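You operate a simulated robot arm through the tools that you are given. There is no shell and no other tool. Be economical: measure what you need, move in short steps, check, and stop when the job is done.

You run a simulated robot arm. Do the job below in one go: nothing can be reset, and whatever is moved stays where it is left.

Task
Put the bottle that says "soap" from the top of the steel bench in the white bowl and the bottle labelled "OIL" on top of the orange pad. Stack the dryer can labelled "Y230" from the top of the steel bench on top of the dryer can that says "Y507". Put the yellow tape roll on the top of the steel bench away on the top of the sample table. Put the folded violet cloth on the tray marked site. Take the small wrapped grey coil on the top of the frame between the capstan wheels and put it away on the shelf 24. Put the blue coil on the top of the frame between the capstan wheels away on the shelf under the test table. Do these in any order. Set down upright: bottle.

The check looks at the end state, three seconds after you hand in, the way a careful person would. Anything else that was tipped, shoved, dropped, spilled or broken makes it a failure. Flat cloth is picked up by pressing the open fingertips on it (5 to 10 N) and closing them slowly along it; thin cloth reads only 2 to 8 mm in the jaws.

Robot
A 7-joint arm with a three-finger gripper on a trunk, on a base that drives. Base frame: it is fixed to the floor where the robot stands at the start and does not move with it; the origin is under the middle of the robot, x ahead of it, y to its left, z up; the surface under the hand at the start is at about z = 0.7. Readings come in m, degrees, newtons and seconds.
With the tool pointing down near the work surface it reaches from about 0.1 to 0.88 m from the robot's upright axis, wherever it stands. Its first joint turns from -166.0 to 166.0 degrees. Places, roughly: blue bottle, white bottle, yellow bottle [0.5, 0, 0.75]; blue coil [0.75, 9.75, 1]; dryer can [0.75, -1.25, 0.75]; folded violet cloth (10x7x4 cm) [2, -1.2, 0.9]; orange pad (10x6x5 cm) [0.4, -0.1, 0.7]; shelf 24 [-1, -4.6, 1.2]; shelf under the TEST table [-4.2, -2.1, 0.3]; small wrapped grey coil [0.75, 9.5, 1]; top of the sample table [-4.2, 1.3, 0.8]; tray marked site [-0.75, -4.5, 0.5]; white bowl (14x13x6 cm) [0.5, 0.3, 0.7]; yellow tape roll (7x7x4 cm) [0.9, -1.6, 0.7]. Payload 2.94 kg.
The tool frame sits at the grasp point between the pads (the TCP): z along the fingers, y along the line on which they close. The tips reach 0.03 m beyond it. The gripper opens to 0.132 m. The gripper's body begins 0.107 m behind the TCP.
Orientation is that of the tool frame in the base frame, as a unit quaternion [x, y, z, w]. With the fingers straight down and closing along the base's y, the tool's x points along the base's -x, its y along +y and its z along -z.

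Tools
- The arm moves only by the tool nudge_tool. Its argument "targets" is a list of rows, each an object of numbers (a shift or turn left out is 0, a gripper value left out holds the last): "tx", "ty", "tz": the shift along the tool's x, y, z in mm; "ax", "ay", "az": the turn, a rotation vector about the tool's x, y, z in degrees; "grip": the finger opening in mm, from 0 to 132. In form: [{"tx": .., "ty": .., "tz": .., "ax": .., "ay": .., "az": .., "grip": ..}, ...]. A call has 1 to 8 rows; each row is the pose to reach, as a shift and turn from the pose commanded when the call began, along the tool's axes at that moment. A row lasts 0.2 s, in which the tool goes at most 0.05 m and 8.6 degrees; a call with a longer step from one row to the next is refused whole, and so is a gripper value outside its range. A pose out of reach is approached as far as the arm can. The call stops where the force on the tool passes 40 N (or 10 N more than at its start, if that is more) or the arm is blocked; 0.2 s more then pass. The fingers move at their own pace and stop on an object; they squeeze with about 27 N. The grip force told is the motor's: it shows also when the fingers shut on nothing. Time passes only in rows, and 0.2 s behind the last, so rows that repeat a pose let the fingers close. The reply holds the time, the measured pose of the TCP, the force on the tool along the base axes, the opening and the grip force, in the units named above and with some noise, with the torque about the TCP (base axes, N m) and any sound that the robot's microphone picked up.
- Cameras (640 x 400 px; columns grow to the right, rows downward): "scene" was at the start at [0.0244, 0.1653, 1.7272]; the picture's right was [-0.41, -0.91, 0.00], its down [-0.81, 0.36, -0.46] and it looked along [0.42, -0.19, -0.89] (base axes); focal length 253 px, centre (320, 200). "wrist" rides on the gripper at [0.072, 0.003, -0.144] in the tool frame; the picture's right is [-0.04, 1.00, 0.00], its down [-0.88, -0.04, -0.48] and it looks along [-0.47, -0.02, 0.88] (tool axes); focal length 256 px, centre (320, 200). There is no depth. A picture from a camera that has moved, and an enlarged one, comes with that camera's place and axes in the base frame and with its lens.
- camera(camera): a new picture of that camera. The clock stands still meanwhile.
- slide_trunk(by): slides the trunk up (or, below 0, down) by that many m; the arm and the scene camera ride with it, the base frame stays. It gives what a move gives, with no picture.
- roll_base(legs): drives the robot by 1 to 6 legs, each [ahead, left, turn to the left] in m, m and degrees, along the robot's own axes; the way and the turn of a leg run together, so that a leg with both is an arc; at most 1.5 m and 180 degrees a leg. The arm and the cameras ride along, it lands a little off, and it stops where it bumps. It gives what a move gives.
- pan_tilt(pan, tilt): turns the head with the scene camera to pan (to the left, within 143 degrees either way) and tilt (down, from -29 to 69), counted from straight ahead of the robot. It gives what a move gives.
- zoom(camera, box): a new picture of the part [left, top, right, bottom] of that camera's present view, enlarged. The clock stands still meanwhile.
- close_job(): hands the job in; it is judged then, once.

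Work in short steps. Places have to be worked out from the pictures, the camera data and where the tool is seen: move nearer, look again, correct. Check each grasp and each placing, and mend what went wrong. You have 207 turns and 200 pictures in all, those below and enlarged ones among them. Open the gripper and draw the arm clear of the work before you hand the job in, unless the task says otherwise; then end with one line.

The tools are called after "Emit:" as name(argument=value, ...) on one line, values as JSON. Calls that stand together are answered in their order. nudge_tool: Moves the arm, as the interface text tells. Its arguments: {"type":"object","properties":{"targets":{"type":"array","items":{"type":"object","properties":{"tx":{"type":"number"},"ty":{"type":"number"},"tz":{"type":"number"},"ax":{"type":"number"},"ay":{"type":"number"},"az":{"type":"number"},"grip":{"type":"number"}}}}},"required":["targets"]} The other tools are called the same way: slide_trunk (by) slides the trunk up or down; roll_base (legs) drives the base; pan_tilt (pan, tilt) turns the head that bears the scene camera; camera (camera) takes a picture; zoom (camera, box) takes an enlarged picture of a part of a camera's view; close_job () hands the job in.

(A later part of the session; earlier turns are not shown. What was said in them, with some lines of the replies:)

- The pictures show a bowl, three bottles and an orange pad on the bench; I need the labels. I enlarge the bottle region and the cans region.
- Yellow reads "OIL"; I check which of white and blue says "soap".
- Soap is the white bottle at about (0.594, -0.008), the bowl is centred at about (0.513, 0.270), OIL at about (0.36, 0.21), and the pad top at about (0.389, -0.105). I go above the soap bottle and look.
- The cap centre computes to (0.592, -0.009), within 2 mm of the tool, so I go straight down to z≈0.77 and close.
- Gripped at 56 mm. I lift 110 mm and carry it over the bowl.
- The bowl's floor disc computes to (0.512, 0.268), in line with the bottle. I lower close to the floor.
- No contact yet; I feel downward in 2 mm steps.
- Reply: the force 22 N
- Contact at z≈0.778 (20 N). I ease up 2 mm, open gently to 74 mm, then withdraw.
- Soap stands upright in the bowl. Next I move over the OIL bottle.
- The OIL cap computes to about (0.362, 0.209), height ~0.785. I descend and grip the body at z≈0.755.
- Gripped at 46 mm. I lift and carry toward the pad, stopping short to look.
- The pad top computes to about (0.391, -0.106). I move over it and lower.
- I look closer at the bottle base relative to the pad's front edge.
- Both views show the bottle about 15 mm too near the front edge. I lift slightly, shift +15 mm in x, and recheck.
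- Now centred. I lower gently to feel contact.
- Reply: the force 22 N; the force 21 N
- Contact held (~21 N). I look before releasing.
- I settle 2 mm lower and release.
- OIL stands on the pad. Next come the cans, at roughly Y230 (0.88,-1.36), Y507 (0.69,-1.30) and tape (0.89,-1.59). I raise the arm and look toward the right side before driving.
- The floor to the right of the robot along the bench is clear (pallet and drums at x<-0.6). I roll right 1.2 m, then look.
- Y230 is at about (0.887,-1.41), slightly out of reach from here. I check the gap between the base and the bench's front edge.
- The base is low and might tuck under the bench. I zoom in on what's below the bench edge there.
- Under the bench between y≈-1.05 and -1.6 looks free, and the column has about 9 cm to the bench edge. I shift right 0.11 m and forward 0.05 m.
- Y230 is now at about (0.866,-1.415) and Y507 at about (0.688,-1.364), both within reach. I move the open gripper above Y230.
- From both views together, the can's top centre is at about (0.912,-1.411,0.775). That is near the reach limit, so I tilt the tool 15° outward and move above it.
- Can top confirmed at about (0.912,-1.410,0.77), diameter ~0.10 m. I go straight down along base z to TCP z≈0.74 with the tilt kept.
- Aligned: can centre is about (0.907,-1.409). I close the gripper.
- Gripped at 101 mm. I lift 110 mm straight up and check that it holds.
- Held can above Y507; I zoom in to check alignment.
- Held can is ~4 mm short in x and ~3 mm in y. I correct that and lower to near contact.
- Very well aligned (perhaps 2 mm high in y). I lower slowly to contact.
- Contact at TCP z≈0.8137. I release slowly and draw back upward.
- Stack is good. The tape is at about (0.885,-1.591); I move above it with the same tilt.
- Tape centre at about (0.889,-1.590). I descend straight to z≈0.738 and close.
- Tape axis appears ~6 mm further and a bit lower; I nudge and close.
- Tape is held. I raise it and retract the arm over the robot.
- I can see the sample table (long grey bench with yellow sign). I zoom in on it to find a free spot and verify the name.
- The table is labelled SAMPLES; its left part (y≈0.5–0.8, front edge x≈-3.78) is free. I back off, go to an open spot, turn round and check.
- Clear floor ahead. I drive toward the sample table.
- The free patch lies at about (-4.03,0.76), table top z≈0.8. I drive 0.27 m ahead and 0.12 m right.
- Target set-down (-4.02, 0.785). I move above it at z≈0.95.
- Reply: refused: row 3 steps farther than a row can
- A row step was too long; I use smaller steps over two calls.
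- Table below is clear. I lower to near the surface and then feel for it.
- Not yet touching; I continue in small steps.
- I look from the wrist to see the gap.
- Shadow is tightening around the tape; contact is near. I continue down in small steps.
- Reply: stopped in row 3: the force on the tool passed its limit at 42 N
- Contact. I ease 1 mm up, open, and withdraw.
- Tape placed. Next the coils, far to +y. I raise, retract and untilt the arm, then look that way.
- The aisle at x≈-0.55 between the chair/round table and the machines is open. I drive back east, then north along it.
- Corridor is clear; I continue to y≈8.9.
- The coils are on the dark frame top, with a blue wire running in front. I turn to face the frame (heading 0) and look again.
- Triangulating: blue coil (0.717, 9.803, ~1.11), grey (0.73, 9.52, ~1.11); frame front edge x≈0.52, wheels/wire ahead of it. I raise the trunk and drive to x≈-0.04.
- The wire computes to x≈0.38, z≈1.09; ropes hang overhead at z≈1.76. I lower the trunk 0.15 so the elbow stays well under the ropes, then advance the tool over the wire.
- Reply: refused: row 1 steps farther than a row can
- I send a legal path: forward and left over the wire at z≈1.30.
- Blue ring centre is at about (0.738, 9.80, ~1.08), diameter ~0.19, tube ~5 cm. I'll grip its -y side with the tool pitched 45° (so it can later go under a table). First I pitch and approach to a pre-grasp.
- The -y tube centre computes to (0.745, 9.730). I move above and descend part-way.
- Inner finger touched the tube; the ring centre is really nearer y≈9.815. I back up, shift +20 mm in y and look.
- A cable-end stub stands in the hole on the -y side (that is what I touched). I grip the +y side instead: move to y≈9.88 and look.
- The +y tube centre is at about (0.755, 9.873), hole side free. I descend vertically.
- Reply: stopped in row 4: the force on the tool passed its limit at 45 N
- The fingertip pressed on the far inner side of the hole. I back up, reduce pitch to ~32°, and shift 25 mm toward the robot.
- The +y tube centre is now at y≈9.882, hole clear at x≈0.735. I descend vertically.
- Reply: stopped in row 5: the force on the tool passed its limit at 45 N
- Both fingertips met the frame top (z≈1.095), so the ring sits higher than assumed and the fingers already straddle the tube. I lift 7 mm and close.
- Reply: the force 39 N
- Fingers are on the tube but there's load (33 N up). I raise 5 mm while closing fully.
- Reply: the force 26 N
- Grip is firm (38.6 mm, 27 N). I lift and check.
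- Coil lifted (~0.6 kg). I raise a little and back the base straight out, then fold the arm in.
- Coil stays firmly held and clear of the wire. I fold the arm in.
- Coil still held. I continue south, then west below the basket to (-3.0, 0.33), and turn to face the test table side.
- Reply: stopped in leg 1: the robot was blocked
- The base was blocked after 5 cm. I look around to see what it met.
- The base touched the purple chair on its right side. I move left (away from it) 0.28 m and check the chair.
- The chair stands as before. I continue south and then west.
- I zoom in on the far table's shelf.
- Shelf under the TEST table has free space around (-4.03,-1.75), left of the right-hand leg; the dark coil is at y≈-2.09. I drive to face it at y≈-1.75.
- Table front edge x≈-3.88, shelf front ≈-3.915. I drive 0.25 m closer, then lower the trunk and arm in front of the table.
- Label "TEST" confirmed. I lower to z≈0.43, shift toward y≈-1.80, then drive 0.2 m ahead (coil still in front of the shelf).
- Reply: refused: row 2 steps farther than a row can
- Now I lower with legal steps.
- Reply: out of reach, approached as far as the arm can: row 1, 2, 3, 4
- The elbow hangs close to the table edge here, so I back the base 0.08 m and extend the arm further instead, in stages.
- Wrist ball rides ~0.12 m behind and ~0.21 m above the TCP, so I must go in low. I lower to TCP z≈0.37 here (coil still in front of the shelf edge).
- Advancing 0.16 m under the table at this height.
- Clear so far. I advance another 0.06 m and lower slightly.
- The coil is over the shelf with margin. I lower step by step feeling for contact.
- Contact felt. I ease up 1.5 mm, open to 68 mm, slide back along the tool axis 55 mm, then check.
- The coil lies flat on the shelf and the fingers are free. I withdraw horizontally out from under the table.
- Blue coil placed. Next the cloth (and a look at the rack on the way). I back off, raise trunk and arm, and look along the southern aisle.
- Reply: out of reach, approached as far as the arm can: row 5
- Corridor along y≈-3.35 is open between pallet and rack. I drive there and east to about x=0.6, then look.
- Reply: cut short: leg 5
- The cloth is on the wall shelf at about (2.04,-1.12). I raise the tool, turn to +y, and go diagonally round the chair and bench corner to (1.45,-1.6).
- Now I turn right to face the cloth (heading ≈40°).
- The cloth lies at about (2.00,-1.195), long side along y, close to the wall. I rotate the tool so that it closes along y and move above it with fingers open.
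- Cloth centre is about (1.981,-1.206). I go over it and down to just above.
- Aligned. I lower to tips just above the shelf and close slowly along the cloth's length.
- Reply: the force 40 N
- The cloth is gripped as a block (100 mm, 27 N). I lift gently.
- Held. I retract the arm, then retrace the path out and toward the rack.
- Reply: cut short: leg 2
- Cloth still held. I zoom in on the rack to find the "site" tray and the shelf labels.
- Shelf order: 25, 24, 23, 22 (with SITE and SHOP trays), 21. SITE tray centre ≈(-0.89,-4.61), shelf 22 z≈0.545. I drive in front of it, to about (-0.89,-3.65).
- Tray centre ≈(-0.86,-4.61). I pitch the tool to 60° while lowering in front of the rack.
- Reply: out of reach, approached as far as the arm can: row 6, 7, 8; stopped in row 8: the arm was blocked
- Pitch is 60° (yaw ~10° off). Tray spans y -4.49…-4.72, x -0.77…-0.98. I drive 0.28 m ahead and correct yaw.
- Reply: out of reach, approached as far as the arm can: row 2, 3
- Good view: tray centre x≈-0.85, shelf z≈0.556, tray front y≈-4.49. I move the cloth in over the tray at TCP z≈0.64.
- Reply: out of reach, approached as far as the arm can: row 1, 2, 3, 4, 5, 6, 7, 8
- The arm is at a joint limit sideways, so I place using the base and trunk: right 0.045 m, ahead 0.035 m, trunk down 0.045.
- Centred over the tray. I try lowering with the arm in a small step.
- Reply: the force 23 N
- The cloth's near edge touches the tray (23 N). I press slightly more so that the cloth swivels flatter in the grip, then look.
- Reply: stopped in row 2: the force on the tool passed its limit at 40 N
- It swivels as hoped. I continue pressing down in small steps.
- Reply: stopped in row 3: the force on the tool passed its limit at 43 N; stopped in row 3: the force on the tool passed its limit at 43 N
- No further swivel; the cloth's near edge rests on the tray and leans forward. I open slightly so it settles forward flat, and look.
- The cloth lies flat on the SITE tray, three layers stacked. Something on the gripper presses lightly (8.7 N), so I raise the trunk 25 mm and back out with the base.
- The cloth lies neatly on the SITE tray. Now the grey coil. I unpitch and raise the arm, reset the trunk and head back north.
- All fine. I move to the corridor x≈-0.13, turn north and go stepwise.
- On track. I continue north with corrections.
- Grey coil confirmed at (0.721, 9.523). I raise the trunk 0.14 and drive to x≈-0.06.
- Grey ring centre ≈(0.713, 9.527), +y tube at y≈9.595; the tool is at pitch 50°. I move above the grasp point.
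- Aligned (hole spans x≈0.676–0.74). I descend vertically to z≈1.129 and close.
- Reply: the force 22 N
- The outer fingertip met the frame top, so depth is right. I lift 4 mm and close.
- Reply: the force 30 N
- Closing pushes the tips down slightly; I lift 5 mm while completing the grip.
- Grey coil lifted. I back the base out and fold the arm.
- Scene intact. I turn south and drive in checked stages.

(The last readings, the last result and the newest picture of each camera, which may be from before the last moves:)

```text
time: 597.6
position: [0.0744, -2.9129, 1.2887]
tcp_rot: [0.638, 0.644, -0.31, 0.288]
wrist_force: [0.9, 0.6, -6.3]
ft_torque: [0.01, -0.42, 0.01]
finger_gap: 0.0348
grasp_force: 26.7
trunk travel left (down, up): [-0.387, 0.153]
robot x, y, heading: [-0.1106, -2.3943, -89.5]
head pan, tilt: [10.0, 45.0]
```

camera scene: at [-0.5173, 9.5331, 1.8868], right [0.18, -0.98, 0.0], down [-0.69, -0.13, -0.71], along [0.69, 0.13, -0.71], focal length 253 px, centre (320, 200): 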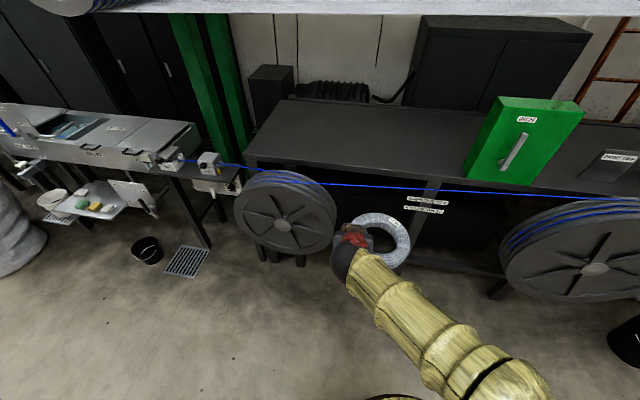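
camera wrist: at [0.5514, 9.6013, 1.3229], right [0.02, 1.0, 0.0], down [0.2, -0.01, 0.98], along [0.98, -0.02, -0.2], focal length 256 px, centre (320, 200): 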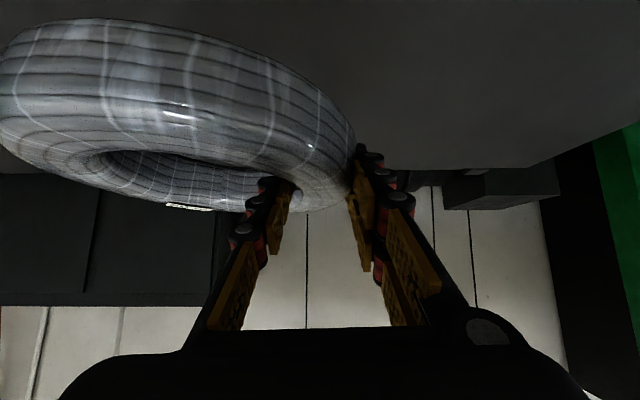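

Emit:
roll_base(legs=[[0.8, 0, 0], [0, -1.12, 0]])

Emit:
pan_tilt(pan=0, tilt=30)

Emit:
camera(camera="scene")

Emit:
camera(camera="wrist")

```text
time: 607.2
position: [-1.0463, -3.7213, 1.2894]
tcp_rot: [0.646, 0.636, -0.312, 0.284]
wrist_force: [-0.2, 0.9, -6.1]
ft_torque: [0.05, -0.44, -0.01]
finger_gap: 0.0346
grasp_force: 26.5
trunk travel left (down, up): [-0.387, 0.153]
robot x, y, heading: [-1.2231, -3.1955, -91.4]
head pan, tilt: [10.0, 45.0]
```

```text
time: 608.0
position: [-1.0482, -3.7211, 1.288]
tcp_rot: [0.646, 0.636, -0.313, 0.284]
wrist_force: [0.7, -0.1, -5.4]
ft_torque: [0.03, -0.42, 0.04]
finger_gap: 0.0346
grasp_force: 26.4
trunk travel left (down, up): [-0.387, 0.153]
robot x, y, heading: [-1.2229, -3.1998, -91.2]
head pan, tilt: [0.0, 30.0]
```

```text
40 pictures are left
camera scene: at [-1.0352, -3.2589, 1.9093], right [-1.0, 0.02, 0.0], down [0.01, 0.5, -0.87], along [-0.02, -0.87, -0.5], focal length 253 px, centre (320, 200)
```

scene: 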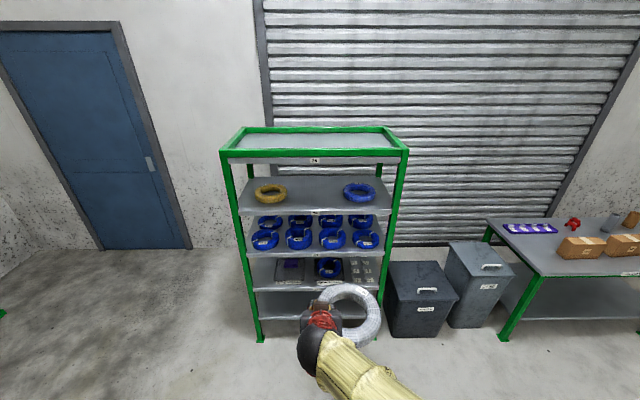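

```text
39 pictures are left
camera wrist: at [-1.0389, -3.5646, 1.3245], right [1.0, -0.06, 0.0], down [-0.01, -0.2, 0.98], along [-0.06, -0.98, -0.2], focal length 256 px, centre (320, 200)
```

wrist: 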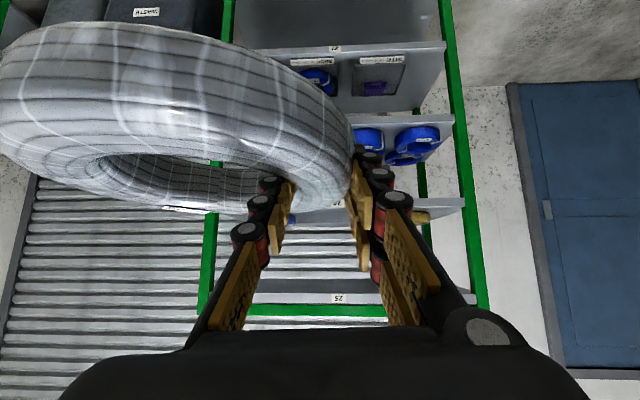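

Yellow and blue coils on shelf 24 leave a gap centred at x≈-1.035. I shift left 0.07, straighten, drive 0.55 m ahead and lower slightly.

Emit:
roll_base(legs=[[0, 0.07, 1.3], [0.5, 0, 0]])

Emit:
nudge_tool(targets=[{"tx": 10, "tz": 8}, {"tx": 25, "tz": 21}, {"tx": 40, "tz": 33}, {"tx": 40, "tz": 33}])

Emit:
camera(camera="wrist")

Emit:
camera(camera="scene")

```text
time: 611.4
position: [-0.9621, -4.1986, 1.288]
tcp_rot: [0.638, 0.644, -0.31, 0.288]
wrist_force: [-0.4, -0.5, -6.0]
ft_torque: [0.03, -0.44, 0.05]
finger_gap: 0.0347
grasp_force: 26.6
trunk travel left (down, up): [-0.387, 0.153]
robot x, y, heading: [-1.151, -3.6795, -89.8]
head pan, tilt: [0.0, 30.0]
```

```text
time: 612.4
position: [-0.9633, -4.1957, 1.2352]
tcp_rot: [0.638, 0.644, -0.309, 0.288]
wrist_force: [-0.1, -0.6, -6.0]
ft_torque: [0.0, -0.43, 0.02]
finger_gap: 0.0343
grasp_force: 26.6
trunk travel left (down, up): [-0.387, 0.153]
robot x, y, heading: [-1.1487, -3.6753, -89.7]
head pan, tilt: [0.0, 30.0]
```

```text
38 pictures are left
camera wrist: at [-0.9588, -4.0394, 1.2714], right [1.0, -0.03, 0.0], down [-0.01, -0.2, 0.98], along [-0.03, -0.98, -0.2], focal length 256 px, centre (320, 200)
```

wrist: 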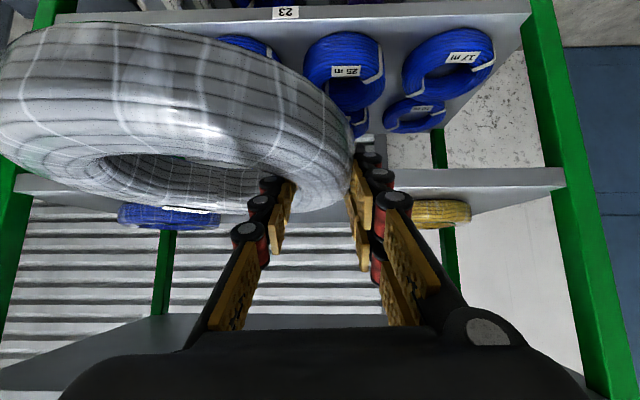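

```text
37 pictures are left
camera scene: at [-0.9618, -3.7356, 1.9094], right [-1.0, 0.0, 0.0], down [0.0, 0.5, -0.87], along [0.0, -0.87, -0.5], focal length 253 px, centre (320, 200)
```

scene: 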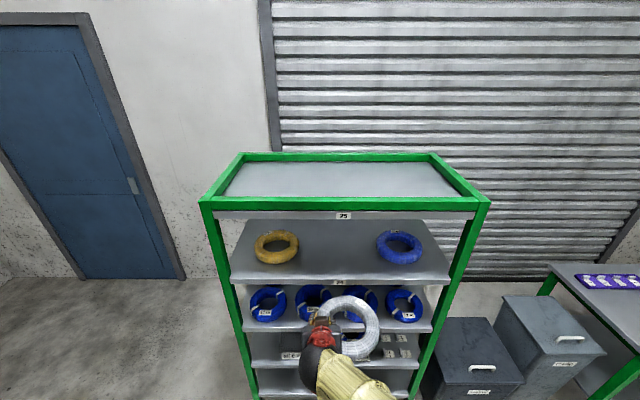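

The gap is right below target; shelf 24 top is ≈1.165. I move the base 0.08 ahead and extend the arm 0.14, then look.

Emit:
roll_base(legs=[[0.08, 0, 0]])

Emit:
nudge_tool(targets=[{"tx": -30, "tz": 21}, {"tx": -53, "tz": 48}, {"tx": -76, "tz": 75}, {"tx": -98, "tz": 101}, {"tx": -98, "tz": 101}])

Emit:
camera(camera="wrist")

Emit:
camera(camera="scene")

```text
time: 613.5
position: [-0.9636, -4.2786, 1.234]
tcp_rot: [0.637, 0.645, -0.309, 0.288]
wrist_force: [0.6, -0.5, -5.3]
ft_torque: [0.05, -0.44, 0.02]
finger_gap: 0.0342
grasp_force: 27.2
trunk travel left (down, up): [-0.387, 0.153]
robot x, y, heading: [-1.1467, -3.7583, -89.6]
head pan, tilt: [0.0, 30.0]
```

```text
time: 614.7
position: [-0.9661, -4.4163, 1.2457]
tcp_rot: [0.638, 0.644, -0.309, 0.288]
wrist_force: [-0.8, 1.4, -6.6]
ft_torque: [0.04, -0.43, 0.0]
finger_gap: 0.0343
grasp_force: 27.1
trunk travel left (down, up): [-0.387, 0.153]
robot x, y, heading: [-1.1495, -3.7568, -90.0]
head pan, tilt: [0.0, 30.0]
```

```text
36 pictures are left
camera wrist: at [-0.961, -4.2605, 1.2822], right [1.0, -0.03, 0.0], down [-0.01, -0.2, 0.98], along [-0.03, -0.98, -0.2], focal length 256 px, centre (320, 200)
```

wrist: 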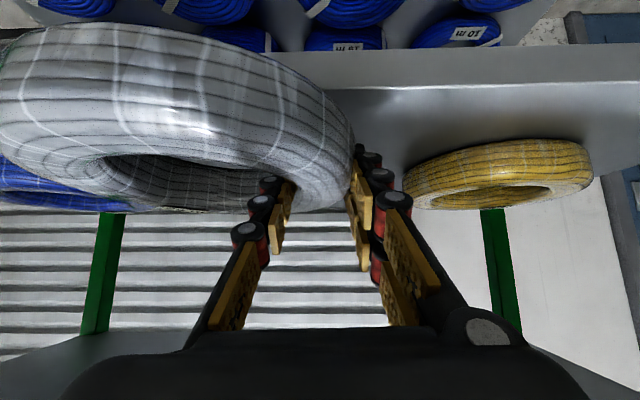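

```text
35 pictures are left
camera scene: at [-0.9616, -3.8161, 1.9094], right [-1.0, 0.0, 0.0], down [0.0, 0.5, -0.87], along [0.0, -0.87, -0.5], focal length 253 px, centre (320, 200)
```

scene: 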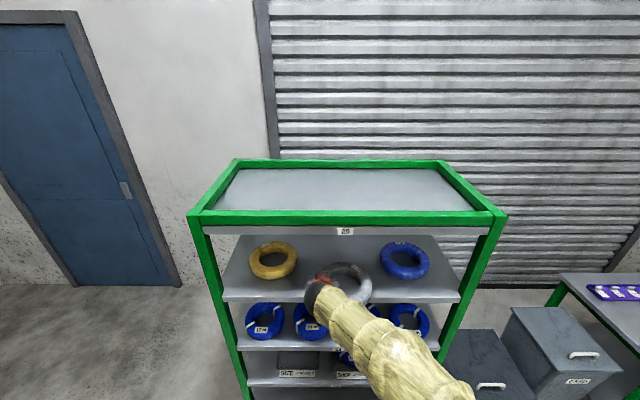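

Coil is entering the opening, clearances look fine. I advance 0.13 m more while lowering 25 mm.

Emit:
nudge_tool(targets=[{"tx": -10, "tz": 30}, {"tx": -24, "tz": 58}, {"tx": -43, "tz": 86}, {"tx": -63, "tz": 116}, {"tx": -63, "tz": 116}])

Emit:
camera(camera="wrist")

Emit:
zoom(camera="scene", box=[220, 190, 480, 350])

```text
time: 615.9
position: [-0.963, -4.5452, 1.2187]
tcp_rot: [0.638, 0.643, -0.311, 0.287]
wrist_force: [0.5, -0.4, -3.2]
ft_torque: [0.27, -0.34, 0.05]
finger_gap: 0.0335
grasp_force: 26.6
trunk travel left (down, up): [-0.387, 0.153]
robot x, y, heading: [-1.1464, -3.7576, -89.9]
head pan, tilt: [0.0, 30.0]
```

```text
34 pictures are left
camera wrist: at [-0.958, -4.3898, 1.2552], right [1.0, -0.03, 0.0], down [-0.01, -0.2, 0.98], along [-0.03, -0.98, -0.2], focal length 256 px, centre (320, 200)
```

wrist: 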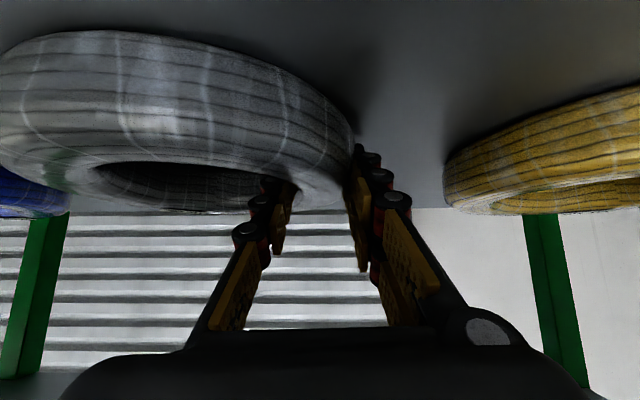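

```text
2.46 times, centred on (350, 270) of scene
camera zoom: at [-0.9616, -3.8158, 1.9095], right [-1.0, 0.0, 0.0], down [0.0, 0.5, -0.87], along [0.0, -0.87, -0.5], focal length 622 px, centre (246, 28)
```

zoom: 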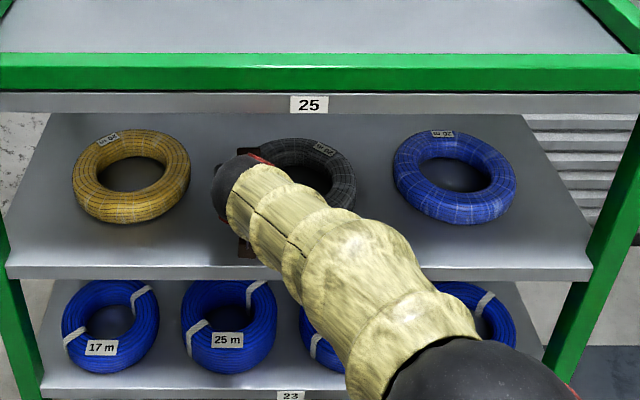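

The coil is in line with its neighbours, well inside the shelf edge, and just beginning to touch. I lower the last millimetres.

Emit:
nudge_tool(targets=[{"tx": 3, "tz": 2.5}, {"tx": 6, "tz": 5}])

Emit:
nudge_tool(targets=[{"tx": 3, "tz": 2.5}, {"tx": 6, "tz": 5}])

```text
time: 616.5
position: [-0.9636, -4.5455, 1.2172]
tcp_rot: [0.636, 0.644, -0.31, 0.292]
wrist_force: [4.3, 4.5, 22.2]
ft_torque: [-0.08, -0.84, 0.33]
finger_gap: 0.0332
grasp_force: 26.8
trunk travel left (down, up): [-0.387, 0.153]
robot x, y, heading: [-1.152, -3.7573, -90.0]
head pan, tilt: [0.0, 30.0]
```

```text
time: 617.0
position: [-0.9626, -4.5511, 1.216]
tcp_rot: [0.636, 0.641, -0.312, 0.296]
wrist_force: [0.2, -1.7, 8.4]
ft_torque: [0.18, -0.55, -0.02]
finger_gap: 0.0329
grasp_force: 26.9
trunk travel left (down, up): [-0.387, 0.153]
robot x, y, heading: [-1.1516, -3.7541, -89.6]
head pan, tilt: [0.0, 30.0]
stopped in row 2: the force on the tool passed its limit at 42 N (the readings are from after the stop); the commanded pose is now the measured one
```

Contact. I open to 62 mm and slide back along the tool axis.

Emit:
nudge_tool(targets=[{"tx": -0.5, "tz": -0.5}, {"tx": -0.5, "tz": -0.5, "grip": 48}, {"tx": -0.5, "tz": -0.5, "grip": 62}, {"tx": -0.5, "tz": -0.5, "grip": 62}, {"tx": -0.5, "tz": -25}, {"tx": -0.5, "tz": -50}, {"tx": -0.5, "tz": -65}, {"tx": -0.5, "tz": -65}])

Emit:
camera(camera="wrist")

```text
time: 618.8
position: [-0.9622, -4.4998, 1.2548]
tcp_rot: [0.636, 0.643, -0.311, 0.293]
wrist_force: [0.0, 1.0, -0.1]
ft_torque: [-0.03, 0.0, -0.03]
finger_gap: 0.0618
grasp_force: 0.0
trunk travel left (down, up): [-0.387, 0.153]
robot x, y, heading: [-1.1471, -3.7607, -89.6]
head pan, tilt: [0.0, 30.0]
```

```text
32 pictures are left
camera wrist: at [-0.9571, -4.3438, 1.2892], right [1.0, -0.03, 0.01], down [-0.01, -0.19, 0.98], along [-0.03, -0.98, -0.19], focal length 256 px, centre (320, 200)
```

wrist: 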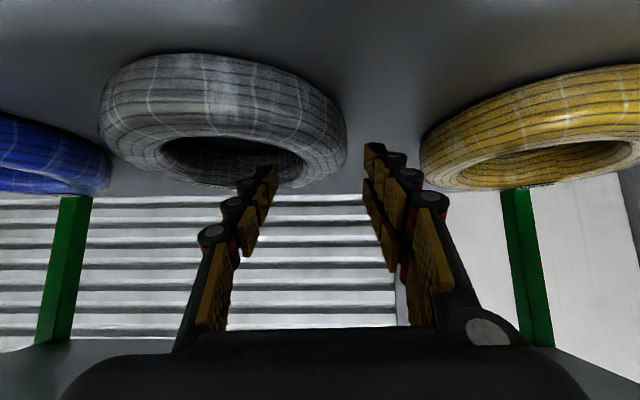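

The coil rests flat between the others. I raise the trunk 12 mm for clearance, back out, and verify.

Emit:
slide_trunk(by=0.012)

Emit:
roll_base(legs=[[-0.5, 0, 0]])

Emit:
zoom(camera="scene", box=[200, 140, 480, 330])

```text
time: 619.4
position: [-0.9615, -4.5002, 1.2676]
tcp_rot: [0.636, 0.642, -0.311, 0.293]
wrist_force: [-0.6, -0.5, -1.1]
ft_torque: [0.04, 0.02, -0.01]
finger_gap: 0.0623
grasp_force: 0.0
trunk travel left (down, up): [-0.399, 0.141]
robot x, y, heading: [-1.1456, -3.7585, -89.6]
head pan, tilt: [0.0, 30.0]
```

```text
time: 622.3
position: [-0.9603, -4.0098, 1.2679]
tcp_rot: [0.634, 0.644, -0.31, 0.294]
wrist_force: [-0.5, 0.0, 0.4]
ft_torque: [0.01, -0.01, -0.03]
finger_gap: 0.062
grasp_force: 0.1
trunk travel left (down, up): [-0.399, 0.141]
robot x, y, heading: [-1.1521, -3.2719, -89.4]
head pan, tilt: [0.0, 30.0]
```

```text
2.11 times, centred on (340, 235) of scene
camera zoom: at [-0.9644, -3.3258, 1.9214], right [-1.0, -0.01, 0.0], down [0.0, 0.5, -0.87], along [0.01, -0.87, -0.5], focal length 532 px, centre (278, 126)
```

zoom: 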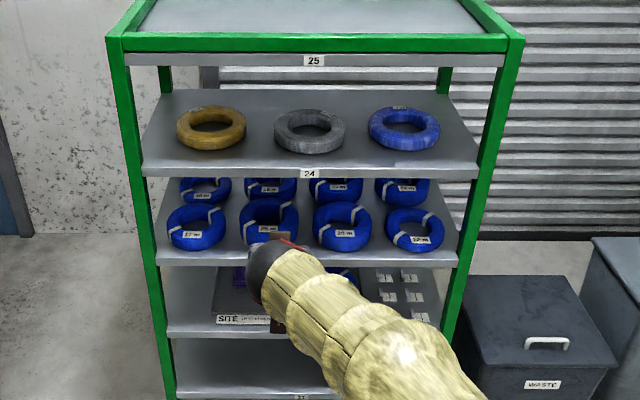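

All placements are verified: grey coil on shelf 24, cloth on SITE, blue coil under TEST, tape, cans and bottles earlier. The gripper is open and the arm is clear of the rack, so I hand in.

Emit:
close_job()

```text
The job is handed in.
```

I finished all seven placements and handed the job in. While carrying the blue coil, the base briefly bumped the purple chair; it stayed upright, but I couldn't rule out a small shift.
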